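You operate a simulated robot arm through the tools that you are given. There is no shell and no other tool.

You are at the controls of a simulated robot arm. One attempt, no reset.

JOB
Stand the tall glass on the coaster and polish out the ring that it left.
Fine: wood cream from the cream tin on the yellow duster; the duster goes back where it lay. Set down upright: tall glass. What is to be rubbed or washed off counts as gone when no trace of it is left.

It is judged by the outcome, as a careful person would: the job done as asked, and still so three seconds after it is handed in. It fails if anything else is knocked over, pushed out of place, dropped, spilled or broken.

ROBOT AND FRAMES
A 7-joint arm with a two-finger parallel gripper, fixed in place. Base frame: the origin is at the foot of the arm, x ahead of it, y to its left, z up. Units: mm, degrees, N and s.
Its first joint turns from -166.0 to 166.0 degrees. Payload 3.43 kg.
The tool frame sits at the grasp point between the pads (the TCP): z along the fingers, y along the line on which they close. The tips reach 34 mm beyond it. Largest opening 128 mm; finger width 24, thickness 12; the body of the gripper, 48 by 130 mm, starts 96 mm behind the TCP.
Orientation is told as [roll, pitch, yaw] about the base's x, y, z axes, in that order, counted from this pose: with the fingers straight down and closing along the base's y, the tool's x points along the base's -x, its y along +y and its z along -z.

CONTROLS
- The arm moves only by the tool play_rows. Its argument "deltas" is a list of rows, each a list of 7 numbers: the shift along the base's x, y, z in mm, then the turn, a rotation vector about the base's x, y, z in degrees, then the opening, from 0 (shut) to 1 (fully open). In form: [[x, y, z, wx, wy, wz, fingers], ...]. A call has 1 to 20 rows; each row shifts and turns the commanded pose from where the row before left it. Each row takes 0.2 s and may step no farther than 50 mm and 8.6 degrees from the row before; otherwise, or with a gripper value out of range, the whole call is refused. Where a pose cannot be reached the arm comes as near as it can. A force on the tool above 40 N (or 10 N above the force at the start of the call, whichever is more), or a blocked arm, ends the call early, and 0.2 s more pass. The fingers move at their own pace (about 153 mm/s each) and stop on an object; they squeeze with about 42 N. The grip force told is the motor's: it shows also when the fingers shut on nothing. Time passes only in rows, and 0.2 s behind the last, so rows that do not move let the fingers close. The reply holds the time, the measured pose of the TCP, the force on the tool along the base axes, the opening and the grip force, in the units named above and with some noise, with the torque about the TCP (base axes, N m) and any sound that the robot's microphone picked up.
- Cameras (640 x 400 px; columns grow to the right, rows downward): "scene" is fixed at [205.7, 657.6, 1512.9]; the picture's right is [-0.50, -0.86, 0.00], its down [-0.80, 0.46, -0.39] and it looks along [0.33, -0.19, -0.92] (base axes); focal length 235 px, centre (320, 200). "wrist" rides on the gripper at [76, -11, -160] in the tool frame; the picture's right is [0.15, 0.99, 0.00], its down [-0.88, 0.13, -0.46] and it looks along [-0.45, 0.07, 0.89] (tool axes); focal length 234 px, centre (320, 200). There is no depth. A picture from a camera that has moved, and an enlarged one, comes with that camera's place and axes in the base frame and with its lens. The place of the scene camera against the robot may be out by one fixed shift of up to 18 mm in any direction.
- snapshot(camera): a new picture of that camera. It takes no simulated time.
- enlarge(camera, box): a new picture of the part [left, top, right, bottom] of that camera's present view, enlarged. It takes no simulated time.
- job_done(): hands the job in; it is judged then, once.

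Places have to be worked out from the pictures, the camera data and where the tool is seen. Open the gripper and draw the arm clear of the work before you hand the job in, unless the task says otherwise.

The tools are called after "Emit:" as name(argument=value, ...) on one line, values as JSON. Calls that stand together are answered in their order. play_rows: Moves the arm, as the interface text tells. Its arguments: {"type":"object","properties":{"deltas":{"type":"array","items":{"type":"array","items":{"type":"number"}}}},"required":["deltas"]} The other tools are called the same way: snapshot (camera) takes a picture; enlarge (camera, box) takes an enlarged picture of a part of a camera's view; job_done () hands the job in.

At the start:

```text
time: 0.0
eef_pos: [622.3, 216.8, 1037.8]
orientation: [0.0, 0.1, 0.0]
force: [-0.6, 0.0, -0.5]
ft_torque: [0.06, 0.01, -0.02]
opening: 128.3
grip_force: 0.0
```

scene: 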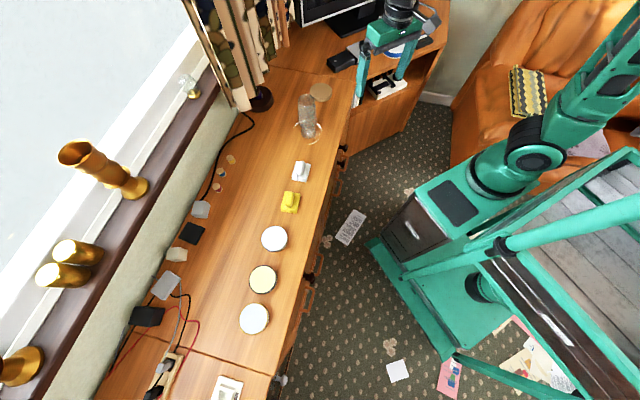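
wrist: 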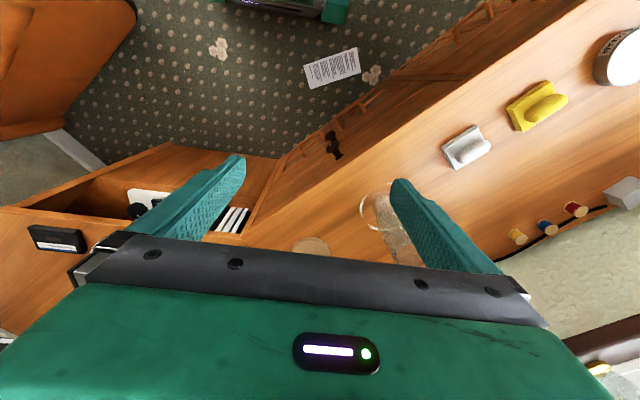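

I begin by looking closely at the work area: the glass, ring, coaster, dusters and tins.

Emit:
enlarge(camera="scene", box=[260, 70, 360, 150])

Emit:
enlarge(camera="scene", box=[220, 140, 340, 220])

Emit:
enlarge(camera="scene", box=[200, 215, 330, 345])

Emit:
enlarge(camera="wrist", box=[280, 160, 480, 280])

Emit:
enlarge(camera="wrist", box=[420, 10, 640, 180])

```text
5.00 times, centred on (310, 110) of scene
camera zoom: at [205.7, 657.6, 1512.9], right [-0.5, -0.86, 0.0], down [-0.8, 0.46, -0.39], along [0.33, -0.19, -0.92], focal length 1177 px, centre (370, 650)
```

zoom: 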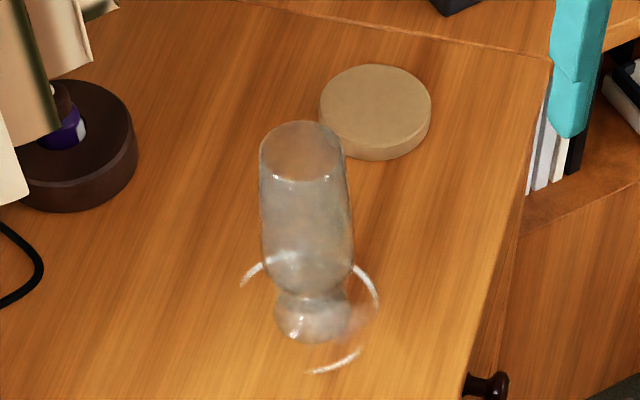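

```text
5.00 times, centred on (280, 180) of scene
camera zoom: at [205.7, 657.6, 1512.9], right [-0.5, -0.86, 0.0], down [-0.8, 0.46, -0.39], along [0.33, -0.19, -0.92], focal length 1177 px, centre (520, 300)
```

zoom: 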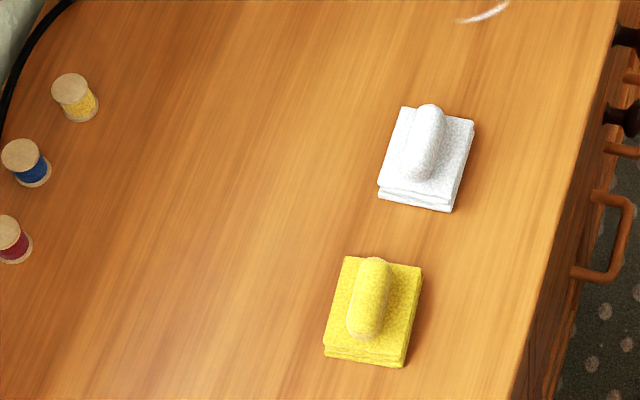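

```text
3.08 times, centred on (265, 280) of scene
camera zoom: at [205.7, 657.6, 1512.9], right [-0.5, -0.86, 0.0], down [-0.8, 0.46, -0.39], along [0.33, -0.19, -0.92], focal length 724 px, centre (489, -46)
```

zoom: 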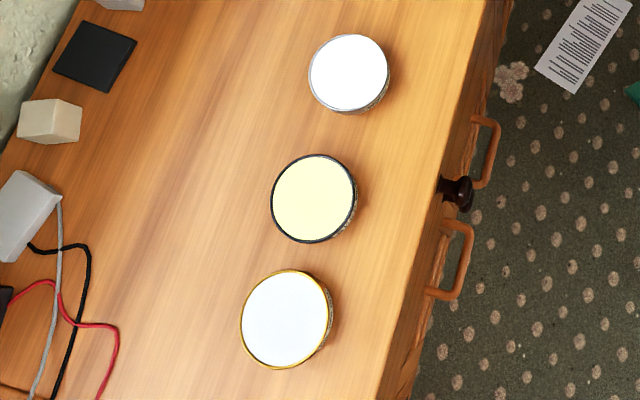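

```text
3.20 times, centred on (380, 220) of wrist
camera zoom: at [546.4, 207.3, 1198.7], right [-0.15, 0.99, 0.0], down [0.88, 0.13, 0.45], along [0.45, 0.07, -0.89], focal length 749 px, centre (128, 136)
```

zoom: 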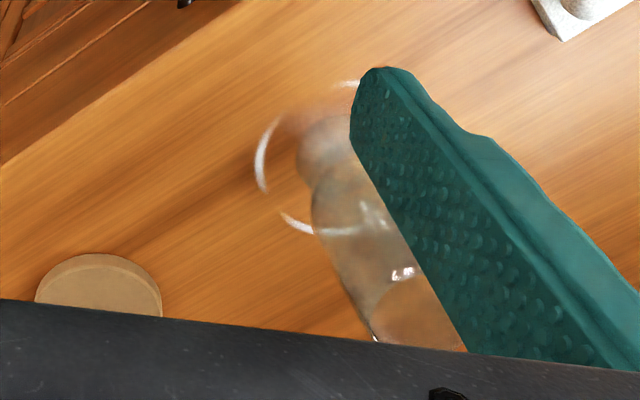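

```text
2.35 times, centred on (530, 95) of wrist
camera zoom: at [546.4, 207.3, 1198.7], right [-0.15, 0.99, 0.0], down [0.88, 0.13, 0.45], along [0.45, 0.07, -0.89], focal length 551 px, centre (-174, 447)
```

zoom: 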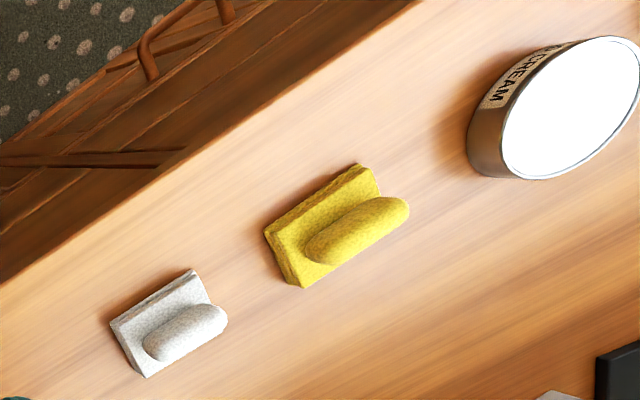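

The table top seems to lie at z≈720–735, the glass near (763, 392), the coaster near (921, 240), and the three tins around (434, 698), (338, 784) and (250, 850). I'll swing the arm along at its present height to look at the tins and their labels with the wrist camera.

Emit:
play_rows(deltas=[[-29, 28, 0, 0, 0, 3.75, 1], [-29, 28, 0, 0, 0, 3.75, 1], [-29, 28, 0, 0, 0, 3.75, 1], [-29, 28, 0, 0, 0, 3.75, 1], [-29, 28, 0, 0, 0, 3.75, 1], [-29, 28, 0, 0, 0, 3.75, 1], [-29, 28, 0, 0, 0, 3.75, 1], [-29, 28, 0, 0, 0, 3.75, 1], [-29, 28, 0, 0, 0, 3.75, 1], [-29, 28, 0, 0, 0, 3.75, 1], [-29, 28, 0, 0, 0, 3.75, 1], [-29, 28, 0, 0, 0, 3.75, 1]])

Emit:
snapshot(camera="wrist")

Emit:
snapshot(camera="scene")

```text
time: 2.6
eef_pos: [260.8, 553.3, 1046.0]
orientation: [0.2, -0.7, 44.9]
force: [1.1, -0.1, 0.4]
ft_torque: [0.0, 0.04, 0.04]
opening: 127.8
grip_force: 0.0
```

```text
taken
camera wrist: at [213.4, 491.4, 1205.0], right [-0.8, 0.6, 0.0], down [0.53, 0.71, 0.47], along [0.28, 0.37, -0.88], focal length 234 px, centre (320, 200)
```

wrist: 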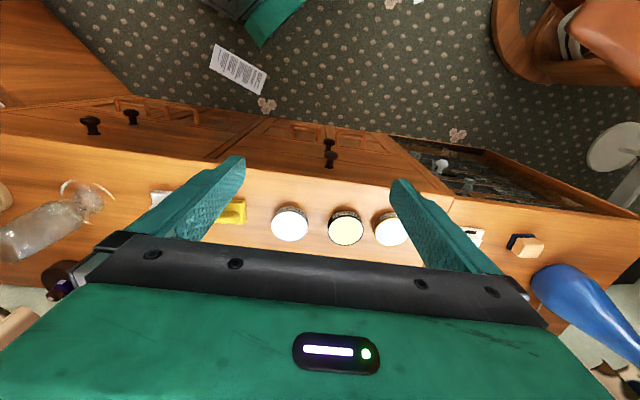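

```text
taken
```

scene: 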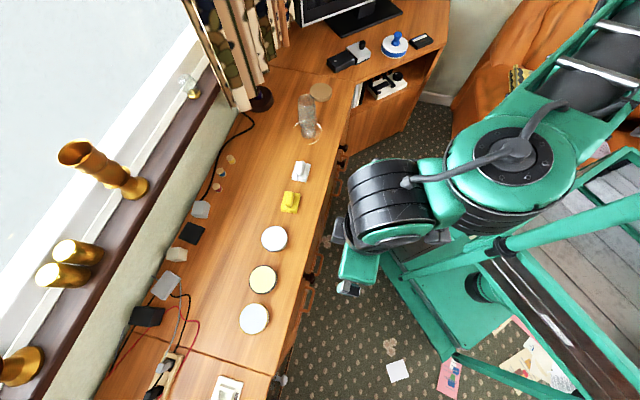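

Emit:
enlarge(camera="wrist", box=[255, 180, 420, 260])

Emit:
enlarge(camera="wrist", box=[260, 195, 340, 250])

Emit:
enlarge(camera="wrist", box=[340, 195, 420, 250])

Emit:
enlarge(camera="wrist", box=[0, 160, 130, 270])

```text
3.88 times, centred on (338, 220) of wrist
camera zoom: at [213.4, 491.4, 1205.0], right [-0.8, 0.6, 0.0], down [0.53, 0.71, 0.47], along [0.28, 0.37, -0.88], focal length 908 px, centre (252, 122)
```

zoom: 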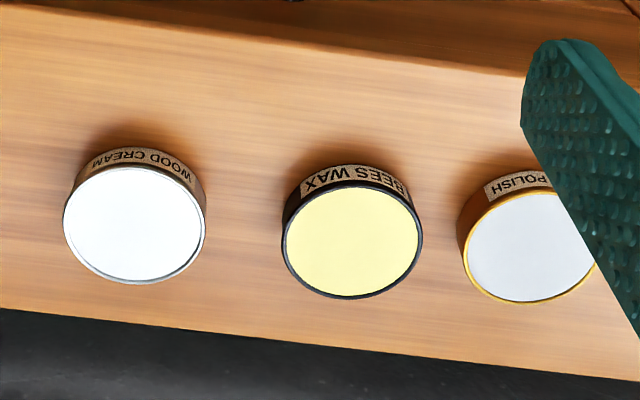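

```text
7.27 times, centred on (300, 222) of wrist
camera zoom: at [213.4, 491.4, 1205.0], right [-0.8, 0.6, 0.0], down [0.53, 0.71, 0.47], along [0.28, 0.37, -0.88], focal length 1703 px, centre (466, 36)
```

zoom: 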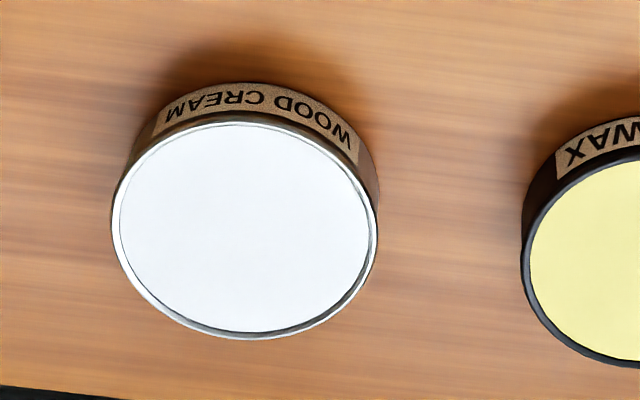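

```text
7.27 times, centred on (380, 222) of wrist
camera zoom: at [213.4, 491.4, 1205.0], right [-0.8, 0.6, 0.0], down [0.53, 0.71, 0.47], along [0.28, 0.37, -0.88], focal length 1703 px, centre (-116, 36)
```

zoom: 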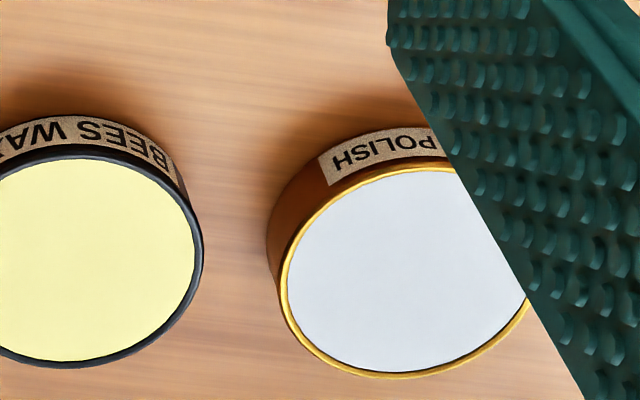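

```text
3.64 times, centred on (65, 215) of wrist
camera zoom: at [213.4, 491.4, 1205.0], right [-0.8, 0.6, 0.0], down [0.53, 0.71, 0.47], along [0.28, 0.37, -0.88], focal length 852 px, centre (1247, 146)
```

zoom: 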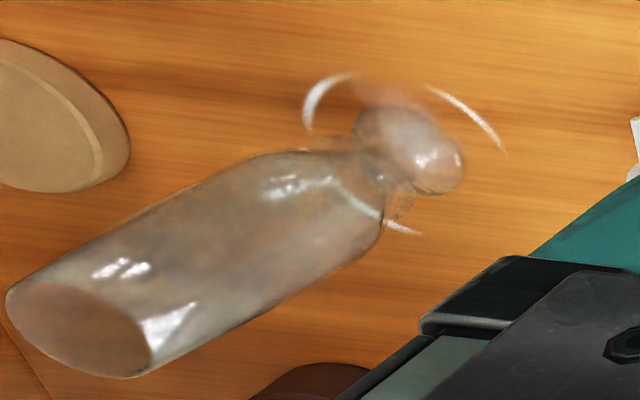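

The tin nearest the yellow duster reads "WOOD CREAM" (the others are beeswax and polish). Next I move over toward the glass for a clear view of glass, ring and coaster before touching anything.

Emit:
play_rows(deltas=[[38, -22, 0, 0, 0, -1.8, 1], [38, -22, 0, 0, 0, -1.8, 1], [38, -22, 0, 0, 0, -1.8, 1], [38, -22, 0, 0, 0, -1.8, 1], [38, -22, 0, 0, 0, -1.8, 1], [38, -22, 0, 0, 0, -1.8, 1], [38, -22, 0, 0, 0, -1.8, 1], [38, -22, 0, 0, 0, -1.8, 1], [38, -22, 0, 0, 0, -1.8, 1], [38, -22, 0, 0, 0, -1.8, 1], [0, 0, 0, 0, 0, 0, 1]])

Emit:
snapshot(camera="wrist")

```text
time: 5.0
eef_pos: [642.5, 334.9, 1045.7]
orientation: [0.0, -0.7, 27.0]
force: [0.8, 0.4, 0.7]
ft_torque: [0.01, -0.03, 0.04]
opening: 128.2
grip_force: 0.0
```

```text
taken
camera wrist: at [576.7, 289.3, 1205.3], right [-0.58, 0.81, 0.0], down [0.72, 0.51, 0.47], along [0.38, 0.27, -0.88], focal length 234 px, centre (320, 200)
```

wrist: 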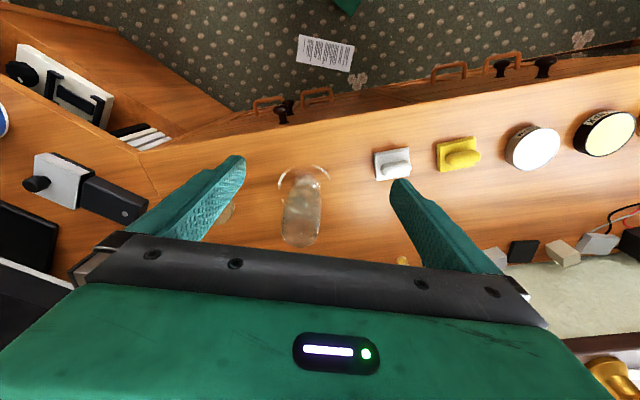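

Emit:
enlarge(camera="wrist", box=[200, 150, 360, 255])

Emit:
enlarge(camera="wrist", box=[360, 110, 570, 250])

```text
3.81 times, centred on (280, 202) of wrist
camera zoom: at [576.7, 289.3, 1205.3], right [-0.58, 0.81, 0.0], down [0.72, 0.51, 0.47], along [0.38, 0.27, -0.88], focal length 892 px, centre (472, 190)
```

zoom: 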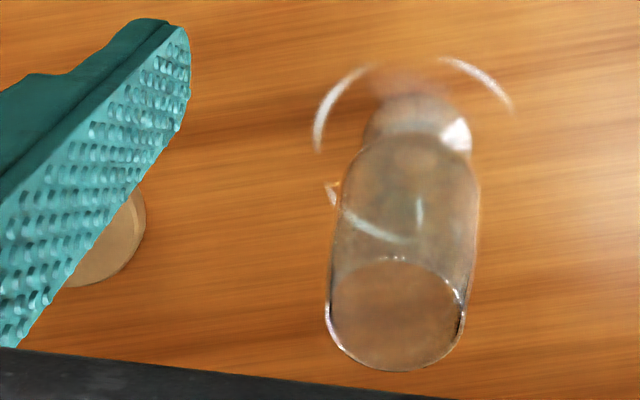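

```text
2.86 times, centred on (465, 180) of wrist
camera zoom: at [576.7, 289.3, 1205.3], right [-0.58, 0.81, 0.0], down [0.72, 0.51, 0.47], along [0.38, 0.27, -0.88], focal length 669 px, centre (-94, 257)
```

zoom: 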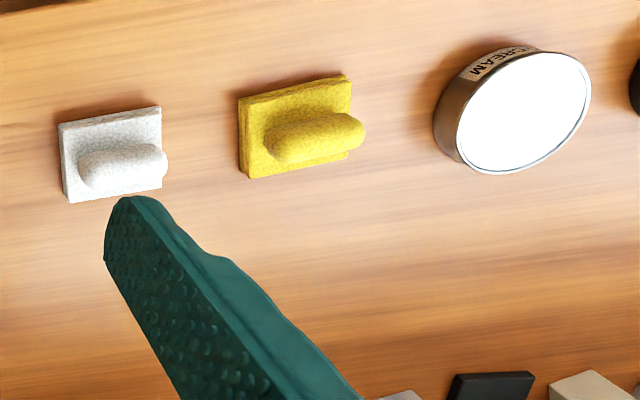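

The rays from two views put the glass axis at about (764, 385), with its rim near z≈915; it looks empty and upright. I move over it, staying well above the rim, and check the centring.

Emit:
play_rows(deltas=[[30, 12.5, 0, 0, 0, 0, 1], [30, 12.5, 0, 0, 0, 0, 1], [30, 12.5, -5, 0, 0, 0, 1], [31, 12.5, -5, 0, 0, 0, 1], [0, 0, 0, 0, 0, 0, 1]])

Emit:
snapshot(camera="wrist")

Emit:
enlarge(camera="scene", box=[260, 50, 400, 150])

```text
time: 6.2
eef_pos: [763.0, 382.9, 1037.6]
orientation: [0.1, -0.8, 27.0]
force: [0.0, 0.1, 0.7]
ft_torque: [-0.03, -0.01, 0.02]
opening: 128.0
grip_force: 0.0
```

```text
taken
camera wrist: at [698.3, 339.2, 1196.5], right [-0.58, 0.81, 0.0], down [0.72, 0.51, 0.47], along [0.38, 0.27, -0.88], focal length 234 px, centre (320, 200)
```

wrist: 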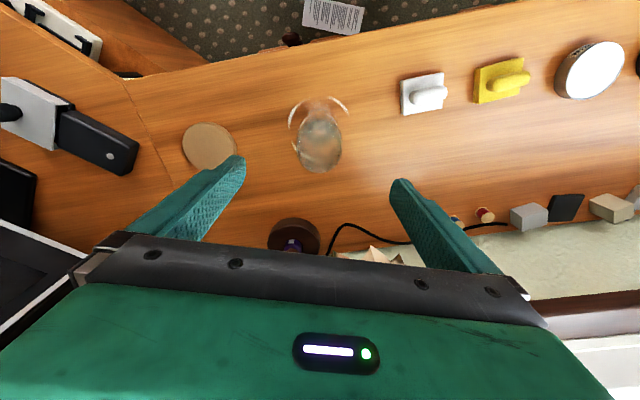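

```text
4.00 times, centred on (330, 100) of scene
camera zoom: at [205.7, 657.6, 1512.9], right [-0.5, -0.86, 0.0], down [-0.8, 0.46, -0.39], along [0.33, -0.19, -0.92], focal length 941 px, centre (280, 600)
```

zoom: 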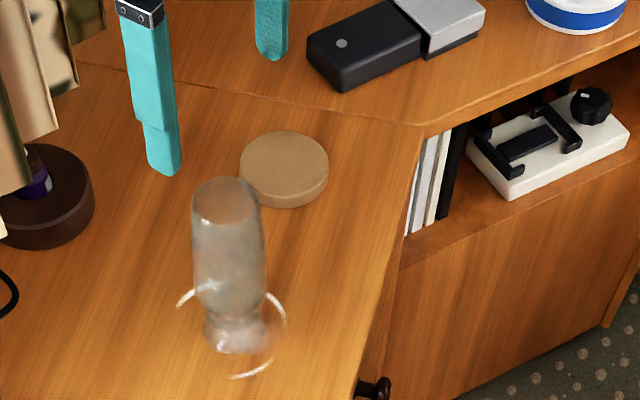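

Emit:
enlarge(camera="wrist", box=[170, 85, 370, 185])

Emit:
enlarge(camera="wrist", box=[280, 85, 360, 180])

Emit:
enlarge(camera="wrist", box=[390, 30, 640, 130])

```text
3.20 times, centred on (270, 135) of wrist
camera zoom: at [698.3, 339.2, 1196.5], right [-0.58, 0.81, 0.0], down [0.72, 0.51, 0.47], along [0.38, 0.27, -0.88], focal length 749 px, centre (480, 408)
```

zoom: 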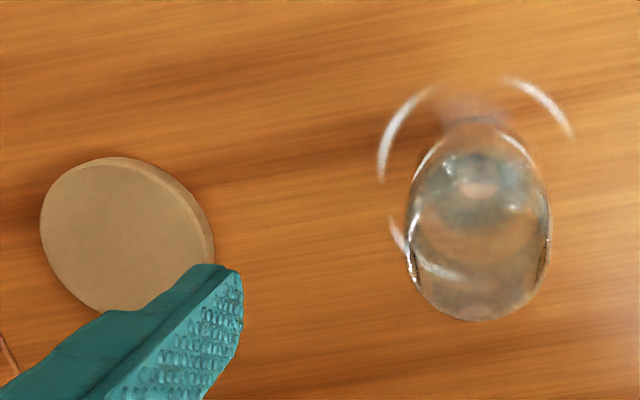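

```text
4.21 times, centred on (320, 132) of wrist
camera zoom: at [698.3, 339.2, 1196.5], right [-0.58, 0.81, 0.0], down [0.72, 0.51, 0.47], along [0.38, 0.27, -0.88], focal length 986 px, centre (320, 484)
```

zoom: 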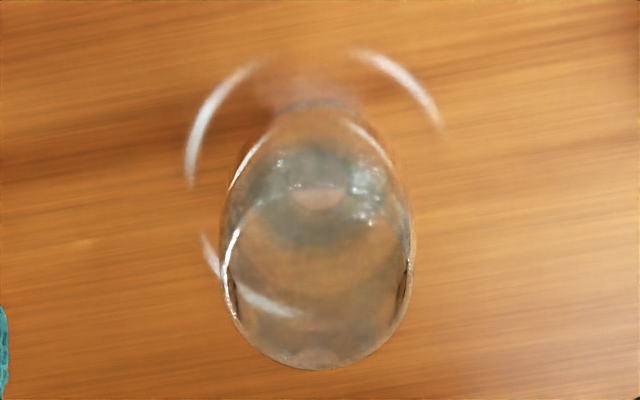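

```text
2.56 times, centred on (515, 80) of wrist
camera zoom: at [698.3, 339.2, 1196.5], right [-0.58, 0.81, 0.0], down [0.72, 0.51, 0.47], along [0.38, 0.27, -0.88], focal length 600 px, centre (-179, 507)
```

zoom: 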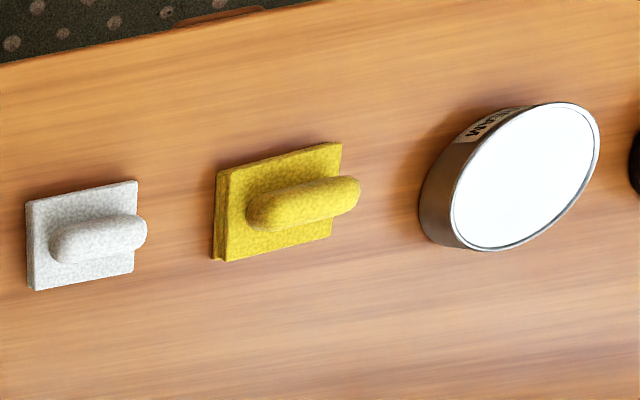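

The rim view gives the glass axis at (764.5, 385.6), about 3 mm from where the tool is now. I correct that and the small tilt, then lower with the fingers open to about 50 mm below the rim.

Emit:
play_rows(deltas=[[1.5, 2.7, 0, -0.36, 0.71, 0, 1], [0, 0, -30, 0, 0, 0, 1], [0, 0, -30, 0, 0, 0, 1], [0, 0, -30, 0, 0, 0, 1], [0, 0, -30, 0, 0, 0, 1], [0, 0, 0, 0, 0, 0, 1]])

Emit:
snapshot(camera="wrist")

Emit:
enlarge(camera="scene", box=[260, 50, 400, 150])

```text
time: 7.6
eef_pos: [765.0, 386.5, 915.4]
orientation: [0.1, 0.1, 27.0]
force: [-1.1, 0.1, -0.4]
ft_torque: [-0.02, -0.01, -0.03]
opening: 127.8
grip_force: 0.2
```

```text
taken
camera wrist: at [701.5, 342.9, 1076.5], right [-0.58, 0.81, 0.0], down [0.73, 0.52, 0.45], along [0.37, 0.26, -0.89], focal length 234 px, centre (320, 200)
```

wrist: 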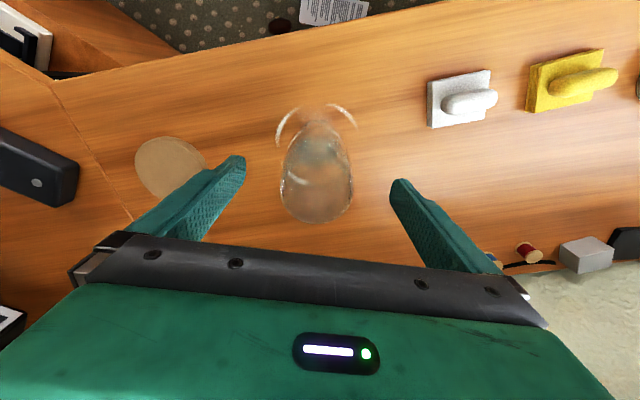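

```text
4.00 times, centred on (330, 100) of scene
camera zoom: at [205.7, 657.6, 1512.9], right [-0.5, -0.86, 0.0], down [-0.8, 0.46, -0.39], along [0.33, -0.19, -0.92], focal length 941 px, centre (280, 600)
```

zoom: 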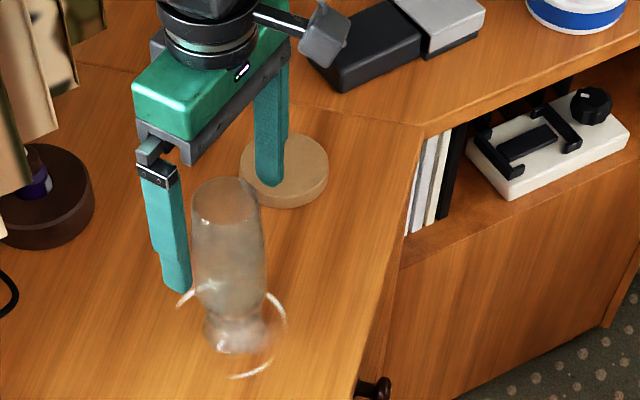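

Emit:
enlarge(camera="wrist", box=[220, 90, 420, 240])

```text
2.67 times, centred on (320, 165) of wrist
camera zoom: at [701.5, 342.9, 1076.5], right [-0.58, 0.81, 0.0], down [0.73, 0.52, 0.45], along [0.37, 0.26, -0.89], focal length 624 px, centre (320, 293)
```

zoom: 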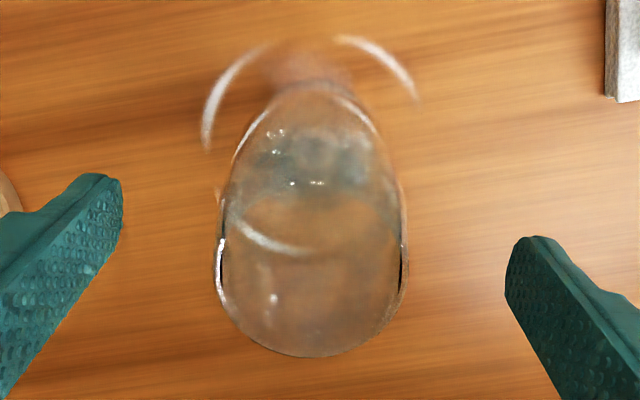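

Fingers and camera agree; the glass axis is about 2 mm off along the closing direction. I shift by that, lower to z≈862, close most of the way and look again.

Emit:
play_rows(deltas=[[0.9, -1.8, -10, 0, 0, 0, 1], [0, 0, -22, 0, 0, 0, 1], [0, 0, -22, 0, 0, 0, 1], [0, 0, 0, 0, 0, 0, 0.65], [0, 0, 0, 0, 0, 0, 0.65], [0, 0, 0, 0, 0, 0, 0.65]])

Emit:
enlarge(camera="wrist", box=[220, 90, 420, 240])

Emit:
enlarge(camera="scene", box=[260, 50, 400, 150])

```text
time: 9.0
eef_pos: [765.7, 384.9, 862.0]
orientation: [0.0, 0.2, 27.0]
force: [0.1, 0.0, -0.6]
ft_torque: [-0.02, 0.04, 0.01]
opening: 83.1
grip_force: 0.1
```

```text
2.67 times, centred on (320, 165) of wrist
camera zoom: at [702.3, 341.2, 1022.9], right [-0.58, 0.81, 0.0], down [0.73, 0.52, 0.45], along [0.37, 0.26, -0.89], focal length 624 px, centre (320, 293)
```

zoom: 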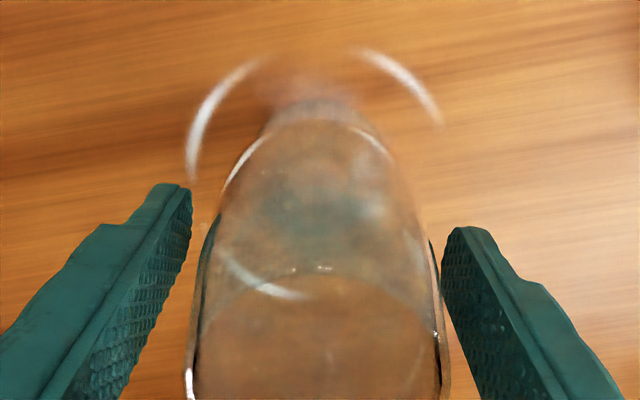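

```text
4.00 times, centred on (330, 100) of scene
camera zoom: at [205.7, 657.6, 1512.9], right [-0.5, -0.86, 0.0], down [-0.8, 0.46, -0.39], along [0.33, -0.19, -0.92], focal length 941 px, centre (280, 600)
```

zoom: 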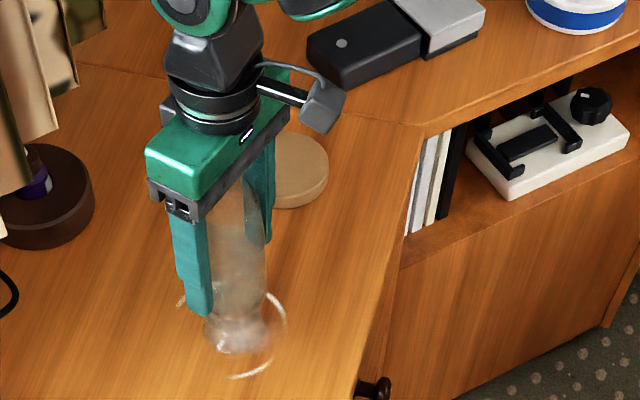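

The glass sits between the pads with room on either side. I close on it now and check the grip.

Emit:
play_rows(deltas=[[0, 0, 0, 0, 0, 0, 0.56], [0, 0, 0, 0, 0, 0, 0.5], [0, 0, 0, 0, 0, 0, 0.44], [0, 0, 0, 0, 0, 0, 0.3], [0, 0, 0, 0, 0, 0, 0.1], [0, 0, 0, 0, 0, 0, 0]])

Emit:
snapshot(camera="wrist")

```text
time: 10.4
eef_pos: [765.3, 383.8, 862.3]
orientation: [-0.1, 0.1, 27.1]
force: [0.7, -0.1, 0.7]
ft_torque: [0.0, -0.01, 0.06]
opening: 68.7
grip_force: 41.9
```

```text
taken
camera wrist: at [702.4, 341.1, 1023.0], right [-0.58, 0.81, 0.0], down [0.73, 0.52, 0.45], along [0.37, 0.26, -0.89], focal length 234 px, centre (320, 200)
```

wrist: 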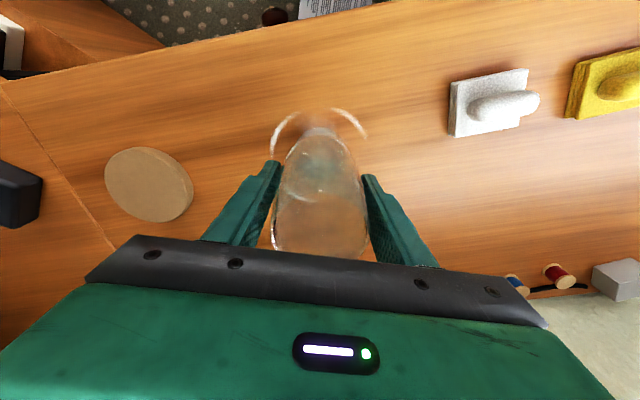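

Grip is firm at 68.7 mm with 42 N. I lift the glass gently straight up and check its weight and that it stays upright.

Emit:
play_rows(deltas=[[0, 0, 5, 0, 0, 0, 0], [0, 0, 15, 0, 0, 0, 0], [0, 0, 20, 0, 0, 0, 0], [0, 0, 20, 0, 0, 0, 0], [0, 0, 0, 0, 0, 0, 0]])

Emit:
snapshot(camera="wrist")

Emit:
enlarge(camera="scene", box=[260, 50, 400, 150])

Emit:
enlarge(camera="wrist", box=[90, 110, 250, 250])

```text
time: 11.6
eef_pos: [766.8, 384.4, 921.3]
orientation: [0.0, 0.1, 26.9]
force: [0.0, 0.3, -3.6]
ft_torque: [0.03, 0.03, 0.0]
opening: 68.4
grip_force: 42.1
```

```text
taken
camera wrist: at [702.6, 341.1, 1082.7], right [-0.58, 0.81, 0.0], down [0.73, 0.52, 0.45], along [0.37, 0.26, -0.89], focal length 234 px, centre (320, 200)
```

wrist: 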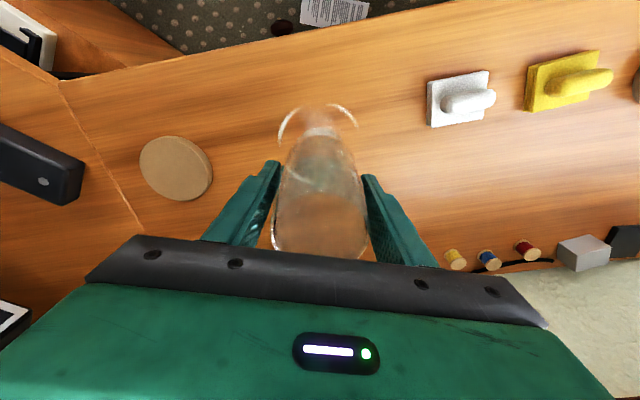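

```text
4.00 times, centred on (330, 100) of scene
camera zoom: at [205.7, 657.6, 1512.9], right [-0.5, -0.86, 0.0], down [-0.8, 0.46, -0.39], along [0.33, -0.19, -0.92], focal length 941 px, centre (280, 600)
```

zoom: 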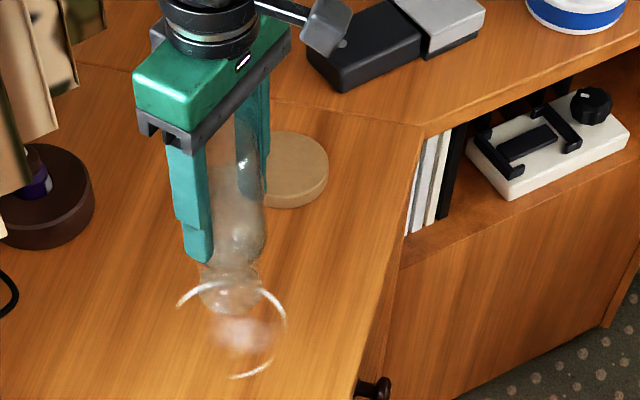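

```text
2.86 times, centred on (170, 180) of wrist
camera zoom: at [702.6, 341.1, 1082.7], right [-0.58, 0.81, 0.0], down [0.73, 0.52, 0.45], along [0.37, 0.26, -0.89], focal length 669 px, centre (749, 257)
```

zoom: 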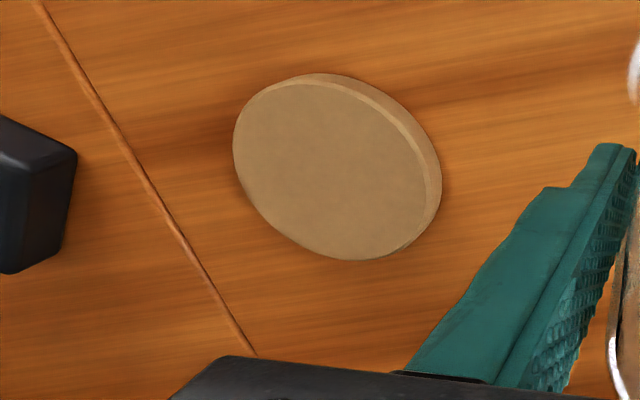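

The glass is held clear (weight about 4 N) and hangs upright; the ring with a hazy middle is exposed. I raise a bit more and carry it toward the coaster, stopping short of lowering to re-measure the coaster.

Emit:
play_rows(deltas=[[0, 0, 20, 0, 0, 0, 0], [0, 0, 20, 0, 0, 0, 0], [25, -25, 0, 0, 0, -2.4, 0], [25, -25, 0, 0, 0, -2.4, 0], [25, -25, 0, 0, 0, -2.4, 0], [25, -25, 0, 0, 0, -2.4, 0], [20, -20, 0, 0, 0, -2.4, 0], [10, -10, 0, 0, 0, 0, 0], [0, 0, 0, 0, 0, 0, 0]])

Emit:
snapshot(camera="wrist")

Emit:
enlarge(camera="scene", box=[260, 50, 400, 150])

Emit:
enlarge(camera="wrist", box=[230, 80, 410, 220])

```text
time: 13.6
eef_pos: [896.9, 253.7, 961.9]
orientation: [0.0, 0.2, 15.1]
force: [-0.6, -0.2, -2.7]
ft_torque: [0.01, -0.02, -0.02]
opening: 68.6
grip_force: 42.0
```

```text
taken
camera wrist: at [825.3, 224.7, 1122.1], right [-0.4, 0.92, 0.0], down [0.82, 0.35, 0.45], along [0.42, 0.18, -0.89], focal length 234 px, centre (320, 200)
```

wrist: 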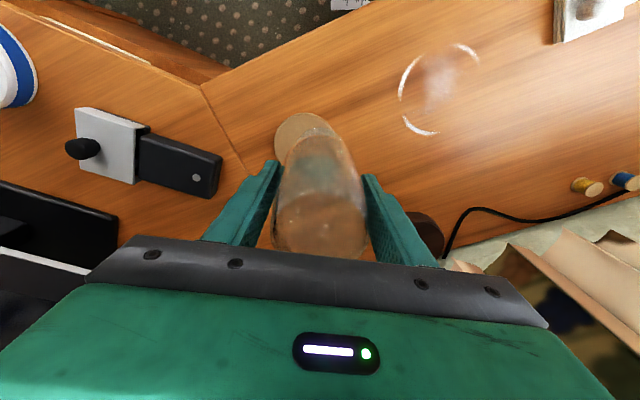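

```text
4.00 times, centred on (330, 100) of scene
camera zoom: at [205.7, 657.6, 1512.9], right [-0.5, -0.86, 0.0], down [-0.8, 0.46, -0.39], along [0.33, -0.19, -0.92], focal length 941 px, centre (280, 600)
```

zoom: 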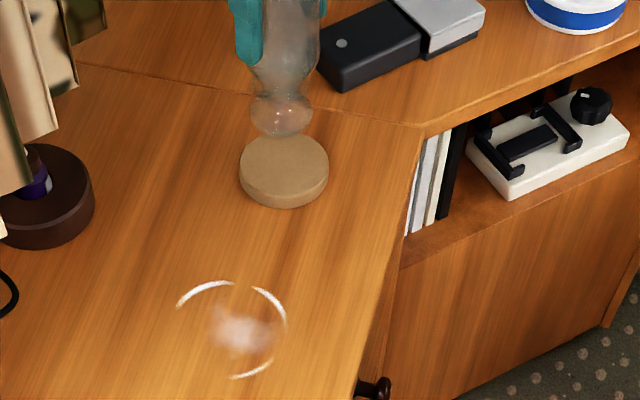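

```text
2.86 times, centred on (320, 150) of wrist
camera zoom: at [825.3, 224.7, 1122.1], right [-0.4, 0.92, 0.0], down [0.82, 0.35, 0.45], along [0.42, 0.18, -0.89], focal length 669 px, centre (320, 343)
```

zoom: 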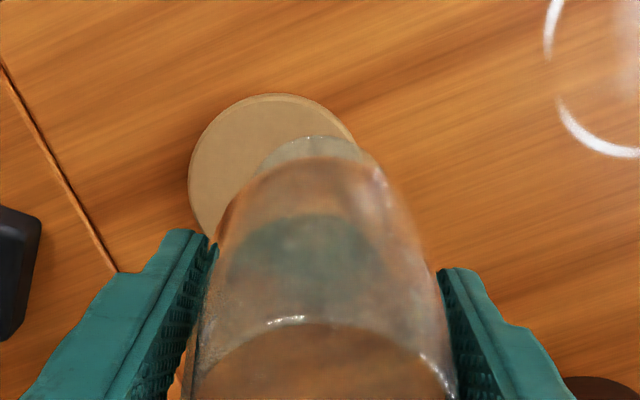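

Two views agree on the coaster: top at z≈770, centre (911.5, 236.5), radius about 46 mm; that puts the table near z≈755. I move over its centre and lower to just above it.

Emit:
play_rows(deltas=[[7.3, -8.6, 0, 0, 0, 0, 0], [7.3, -8.6, 0, 0, 0, 0, 0], [0, 0, -25, 0, 0, 0, 0], [0, 0, -25, 0, 0, 0, 0], [0, 0, -15, 0, 0, 0, 0], [0, 0, 0, 0, 0, 0, 0]])

Emit:
snapshot(camera="wrist")

Emit:
enlarge(camera="scene", box=[290, 60, 350, 110])

Emit:
enlarge(camera="wrist", box=[230, 80, 410, 220])

```text
time: 15.0
eef_pos: [911.8, 237.2, 896.2]
orientation: [0.0, 0.1, 15.0]
force: [0.3, 0.0, -2.4]
ft_torque: [-0.02, 0.02, -0.01]
opening: 68.6
grip_force: 42.3
```

```text
taken
camera wrist: at [839.6, 207.6, 1056.7], right [-0.4, 0.92, 0.0], down [0.82, 0.35, 0.45], along [0.42, 0.18, -0.89], focal length 234 px, centre (320, 200)
```

wrist: 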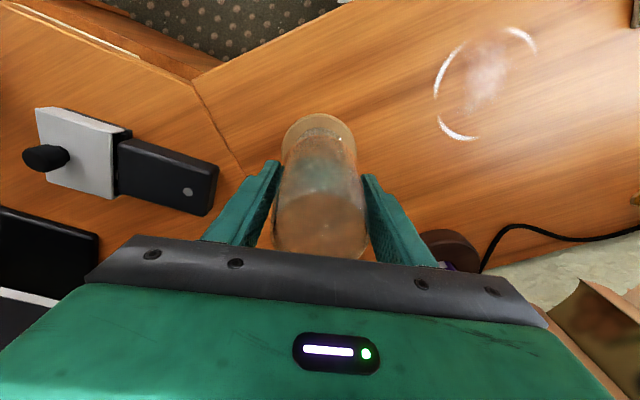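

```text
8.00 times, centred on (320, 85) of scene
camera zoom: at [205.7, 657.6, 1512.9], right [-0.5, -0.86, 0.0], down [-0.8, 0.46, -0.39], along [0.33, -0.19, -0.92], focal length 1883 px, centre (320, 1120)
```

zoom: 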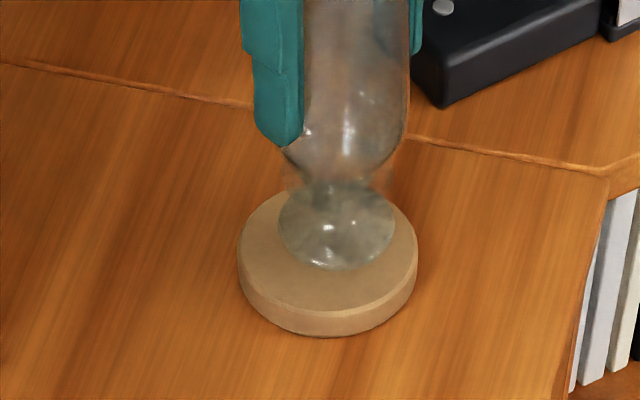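

```text
2.86 times, centred on (320, 150) of wrist
camera zoom: at [839.6, 207.6, 1056.7], right [-0.4, 0.92, 0.0], down [0.82, 0.35, 0.45], along [0.42, 0.18, -0.89], focal length 669 px, centre (320, 343)
```

zoom: 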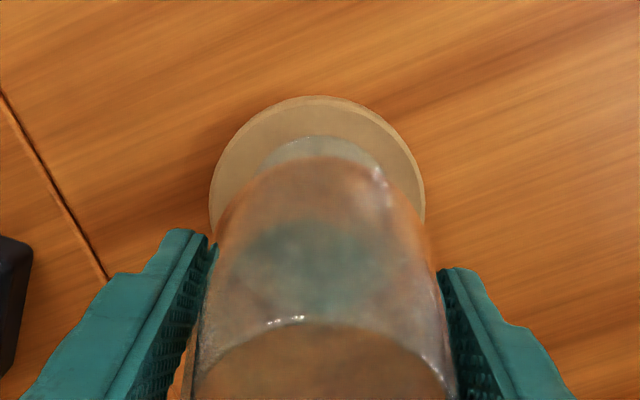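

The foot sits within about 3 mm of the coaster's centre in both views. I nudge 2 mm outward and lower in small steps, watching the vertical force for touch-down.

Emit:
play_rows(deltas=[[2, 1.5, -5, 0, 0, 0, 0], [0, 0, -5, 0, 0, 0, 0], [0, 0, -2, 0, 0, 0, 0], [0, 0, -2, 0, 0, 0, 0], [0, 0, -1.5, 0, 0, 0, 0], [0, 0, 0, 0, 0, 0, 0]])

Emit:
enlarge(camera="scene", box=[290, 60, 350, 110])

```text
time: 16.4
eef_pos: [913.3, 238.8, 880.7]
orientation: [0.1, 0.1, 15.0]
force: [-0.2, 0.1, -3.9]
ft_torque: [0.01, 0.01, -0.01]
opening: 68.6
grip_force: 41.4
```

```text
8.00 times, centred on (320, 85) of scene
camera zoom: at [205.7, 657.6, 1512.9], right [-0.5, -0.86, 0.0], down [-0.8, 0.46, -0.39], along [0.33, -0.19, -0.92], focal length 1883 px, centre (320, 1120)
```

zoom: 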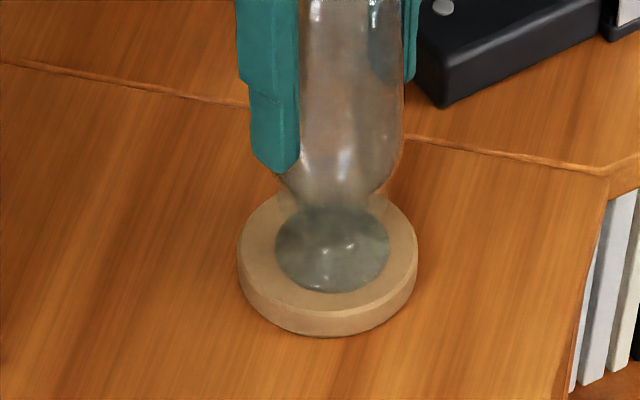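

Still about 3 mm in the air by the readings (−3.9 N is just the glass's weight), and well centred. I continue down in 1 mm steps.

Emit:
play_rows(deltas=[[0, 0, -1, 0, 0, 0, 0], [0, 0, -1, 0, 0, 0, 0], [0, 0, -1, 0, 0, 0, 0], [0, 0, 0, 0, 0, 0, 0]])

```text
time: 17.4
eef_pos: [912.1, 238.1, 878.7]
orientation: [-0.1, -0.1, 14.9]
force: [-3.2, -1.2, 23.1]
ft_torque: [-0.24, 0.55, 0.01]
opening: 68.4
grip_force: 42.2
```

Touched down at z≈879 with about 23 N; I back off roughly a millimetre to relieve the press before opening.

Emit:
play_rows(deltas=[[0, 0, 0.9, 0, 0, 0, 0], [0, 0, 0, 0, 0, 0, 0]])

```text
time: 18.0
eef_pos: [912.2, 239.9, 879.1]
orientation: [0.0, 0.0, 15.0]
force: [1.7, 1.5, 22.5]
ft_torque: [0.13, -0.06, 0.05]
opening: 68.8
grip_force: 41.7
```

Emit:
play_rows(deltas=[[0, 0, 0.8, 0, 0, 0, 0], [0, 0, 0, 0, 0, 0, 0]])

```text
time: 18.6
eef_pos: [912.7, 239.2, 879.5]
orientation: [0.0, 0.0, 15.1]
force: [5.4, 3.3, 17.0]
ft_torque: [0.4, -0.63, 0.04]
opening: 68.6
grip_force: 42.1
```

The force is easing (17 N); I raise a bit more until it is near the glass's own weight.

Emit:
play_rows(deltas=[[0, 0, 0.7, 0, 0, 0, 0], [0, 0, 0, 0, 0, 0, 0]])

```text
time: 19.2
eef_pos: [910.9, 238.7, 881.3]
orientation: [-0.1, 0.2, 15.0]
force: [3.9, 1.5, 9.6]
ft_torque: [0.21, -0.48, 0.05]
opening: 68.5
grip_force: 42.3
```

Emit:
play_rows(deltas=[[0, 0, 0.5, 0, 0, 0, 0], [0, 0, 0, 0, 0, 0, 0]])

Emit:
enlarge(camera="scene", box=[290, 60, 350, 110])

```text
time: 19.8
eef_pos: [911.7, 237.9, 880.8]
orientation: [0.1, 0.3, 15.0]
force: [0.7, -0.6, 2.2]
ft_torque: [-0.05, -0.13, -0.01]
opening: 68.6
grip_force: 41.9
```

```text
8.00 times, centred on (320, 85) of scene
camera zoom: at [205.7, 657.6, 1512.9], right [-0.5, -0.86, 0.0], down [-0.8, 0.46, -0.39], along [0.33, -0.19, -0.92], focal length 1883 px, centre (320, 1120)
```

zoom: 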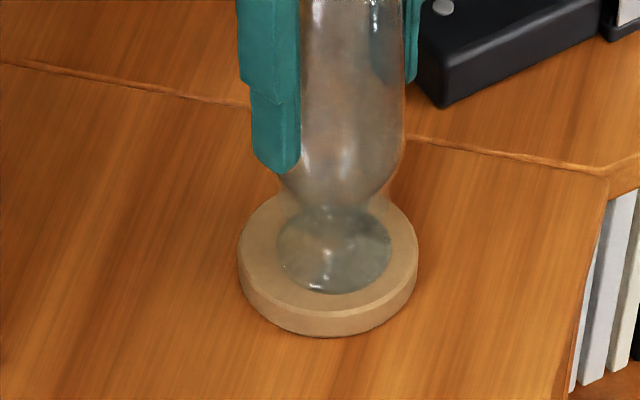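

Only 2 N remains: the glass is resting on the coaster. I open the fingers in small stages and hold still.

Emit:
play_rows(deltas=[[0, 0, 0, 0, 0, 0, 0.53], [0, 0, 0, 0, 0, 0, 0.56], [0, 0, 0, 0, 0, 0, 0.62], [0, 0, 0, 0, 0, 0, 0.75], [0, 0, 0, 0, 0, 0, 0.9], [0, 0, 0, 0, 0, 0, 1], [0, 0, 0, 0, 0, 0, 1]])

Emit:
snapshot(camera="wrist")

Emit:
enlarge(camera="scene", box=[290, 60, 350, 110])

```text
time: 21.4
eef_pos: [912.1, 238.9, 881.9]
orientation: [0.0, 0.1, 15.1]
force: [-0.5, -0.1, -0.3]
ft_torque: [-0.01, 0.0, 0.02]
opening: 127.9
grip_force: 0.1
```

```text
taken
camera wrist: at [841.2, 209.1, 1041.8], right [-0.4, 0.92, 0.0], down [0.82, 0.35, 0.45], along [0.42, 0.18, -0.89], focal length 234 px, centre (320, 200)
```

wrist: 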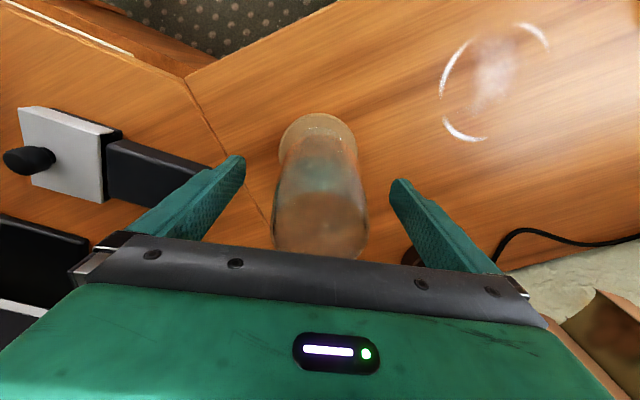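

```text
8.00 times, centred on (320, 85) of scene
camera zoom: at [205.7, 657.6, 1512.9], right [-0.5, -0.86, 0.0], down [-0.8, 0.46, -0.39], along [0.33, -0.19, -0.92], focal length 1883 px, centre (320, 1120)
```

zoom: 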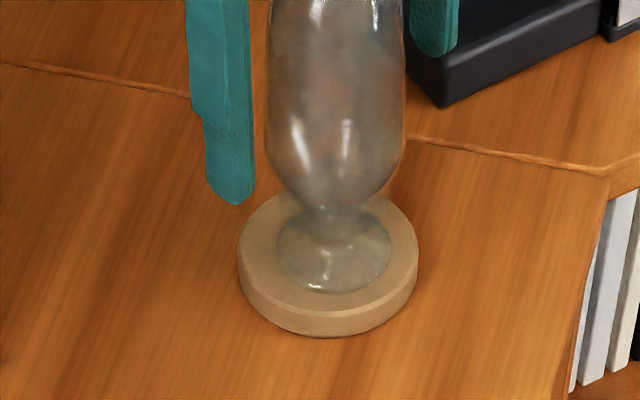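

The glass stands upright on the coaster, free of the fingers. I raise straight up clear of the rim, then swing back to look at the ring.

Emit:
play_rows(deltas=[[0, 0, 20, 0, 0, 0, 1], [0, 0, 30, 0, 0, 0, 1], [0, 0, 35, 0, 0, 0, 1], [0, 0, 40, 0, 0, 0, 1], [-40, 0, 0, 0, 0, 0, 1], [-40, 10, 0, 0, 0, 0, 1], [-40, 20, 0, 0, 0, 2, 1], [-40, 20, 0, 0, 0, 2, 1], [-30, 20, 0, 0, 0, 2, 1], [-30, 20, 0, 0, 0, 2, 1], [0, 0, 0, 0, 0, 0, 1]])

Emit:
snapshot(camera="wrist")

Emit:
snapshot(camera="scene")

```text
time: 23.8
eef_pos: [692.1, 328.6, 1005.9]
orientation: [-0.1, 0.0, 23.0]
force: [-0.1, 0.7, -0.4]
ft_torque: [0.04, 0.0, 0.02]
opening: 127.9
grip_force: 0.1
```

```text
taken
camera wrist: at [626.0, 289.9, 1166.5], right [-0.52, 0.85, 0.0], down [0.76, 0.46, 0.45], along [0.39, 0.24, -0.89], focal length 234 px, centre (320, 200)
```

wrist: 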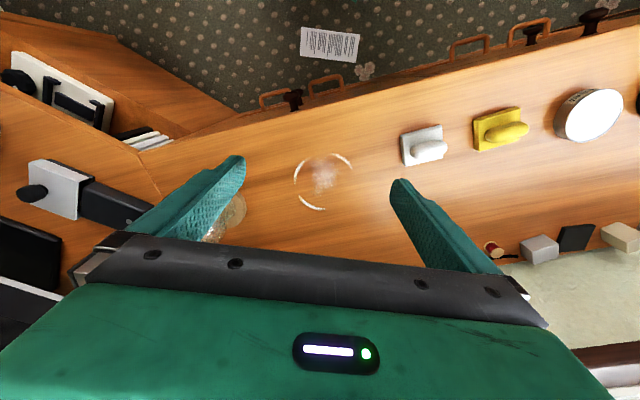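

```text
taken
```

scene: 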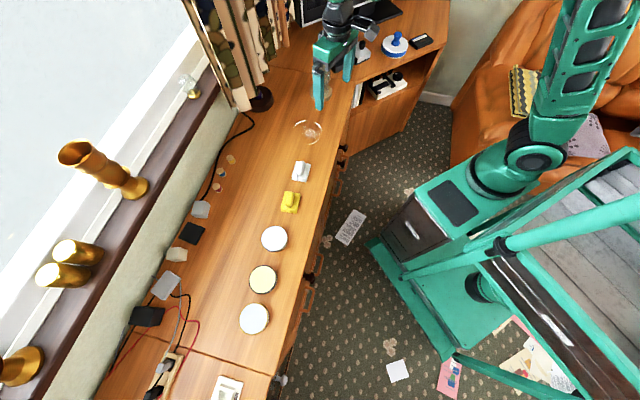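

Emit:
enlarge(camera="wrist", box=[270, 130, 380, 230])

Emit:
enlarge(camera="scene", box=[280, 105, 340, 155])

Emit:
enlarge(camera="wrist", box=[390, 80, 640, 180])

```text
4.00 times, centred on (325, 180) of wrist
camera zoom: at [626.0, 289.9, 1166.5], right [-0.52, 0.85, 0.0], down [0.76, 0.46, 0.45], along [0.39, 0.24, -0.89], focal length 937 px, centre (300, 280)
```

zoom: 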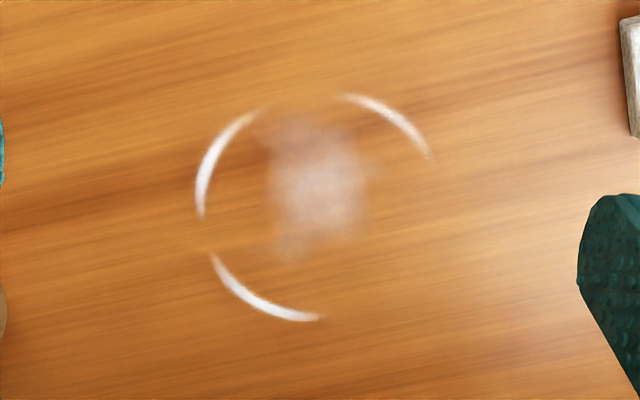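

```text
8.00 times, centred on (310, 130) of scene
camera zoom: at [205.7, 657.6, 1512.9], right [-0.5, -0.86, 0.0], down [-0.8, 0.46, -0.39], along [0.33, -0.19, -0.92], focal length 1883 px, centre (400, 760)
```

zoom: 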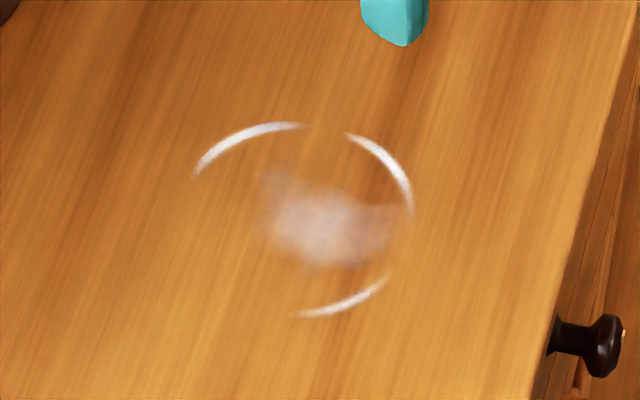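

```text
2.56 times, centred on (515, 130) of wrist
camera zoom: at [626.0, 289.9, 1166.5], right [-0.52, 0.85, 0.0], down [0.76, 0.46, 0.45], along [0.39, 0.24, -0.89], focal length 600 px, centre (-179, 379)
```

zoom: 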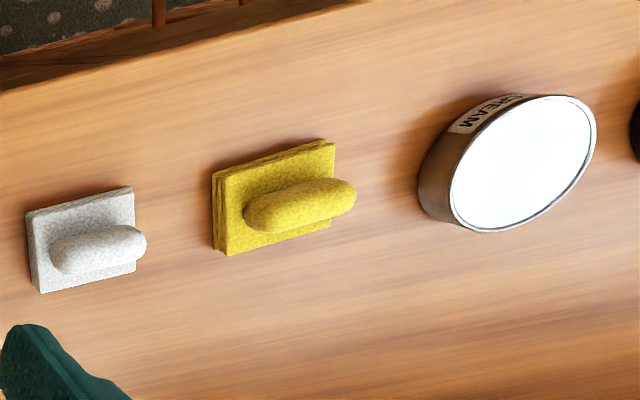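

The ring shows as three white arcs on a circle of about 58 mm radius round (767, 387), with a hazy blotch inside – all of that must go. The yellow duster is a roughly 70×55 mm pad with a handle ridge running along about −38°; I swing over it with the fingers turned to close across that ridge.

Emit:
play_rows(deltas=[[-20, 31.4, -5, 0, 0, -7.6, 1], [-20, 31.4, -5, 0, 0, -7.6, 1], [-20, 31.4, -5, 0, 0, -7.6, 1], [-20, 31.4, -5, 0, 0, -7.6, 1], [-20, 31.4, -5, 0, 0, -7.6, 1], [-20, 31.4, -5, 0, 0, -7.6, 1], [-20, 31.4, -5, 0, 0, -7.6, 1], [-20, 31.4, -5, 0, 0, -7.6, 1], [0, 0, 0, 0, 0, 0, 1]])

Emit:
snapshot(camera="wrist")

Emit:
snapshot(camera="scene")

```text
time: 25.8
eef_pos: [532.2, 580.2, 966.1]
orientation: [0.0, 0.0, -37.9]
force: [0.2, 0.0, -0.3]
ft_torque: [-0.06, -0.01, -0.03]
opening: 127.9
grip_force: 0.1
```

```text
taken
camera wrist: at [464.9, 619.1, 1127.1], right [0.49, 0.87, 0.0], down [0.78, -0.44, 0.45], along [0.39, -0.22, -0.89], focal length 234 px, centre (320, 200)
```

wrist: 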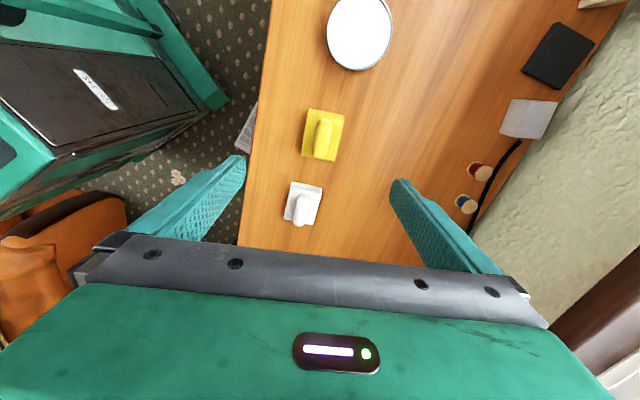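

```text
taken
```

scene: 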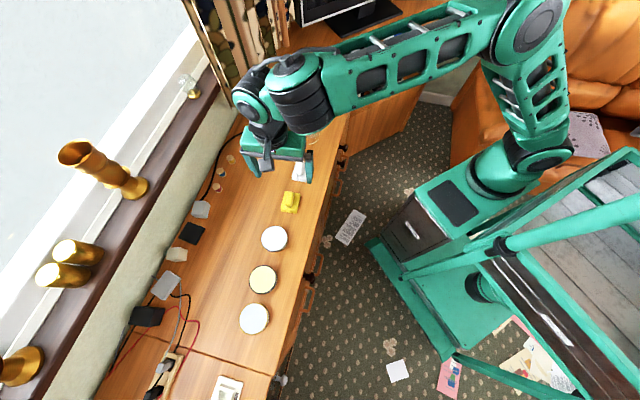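

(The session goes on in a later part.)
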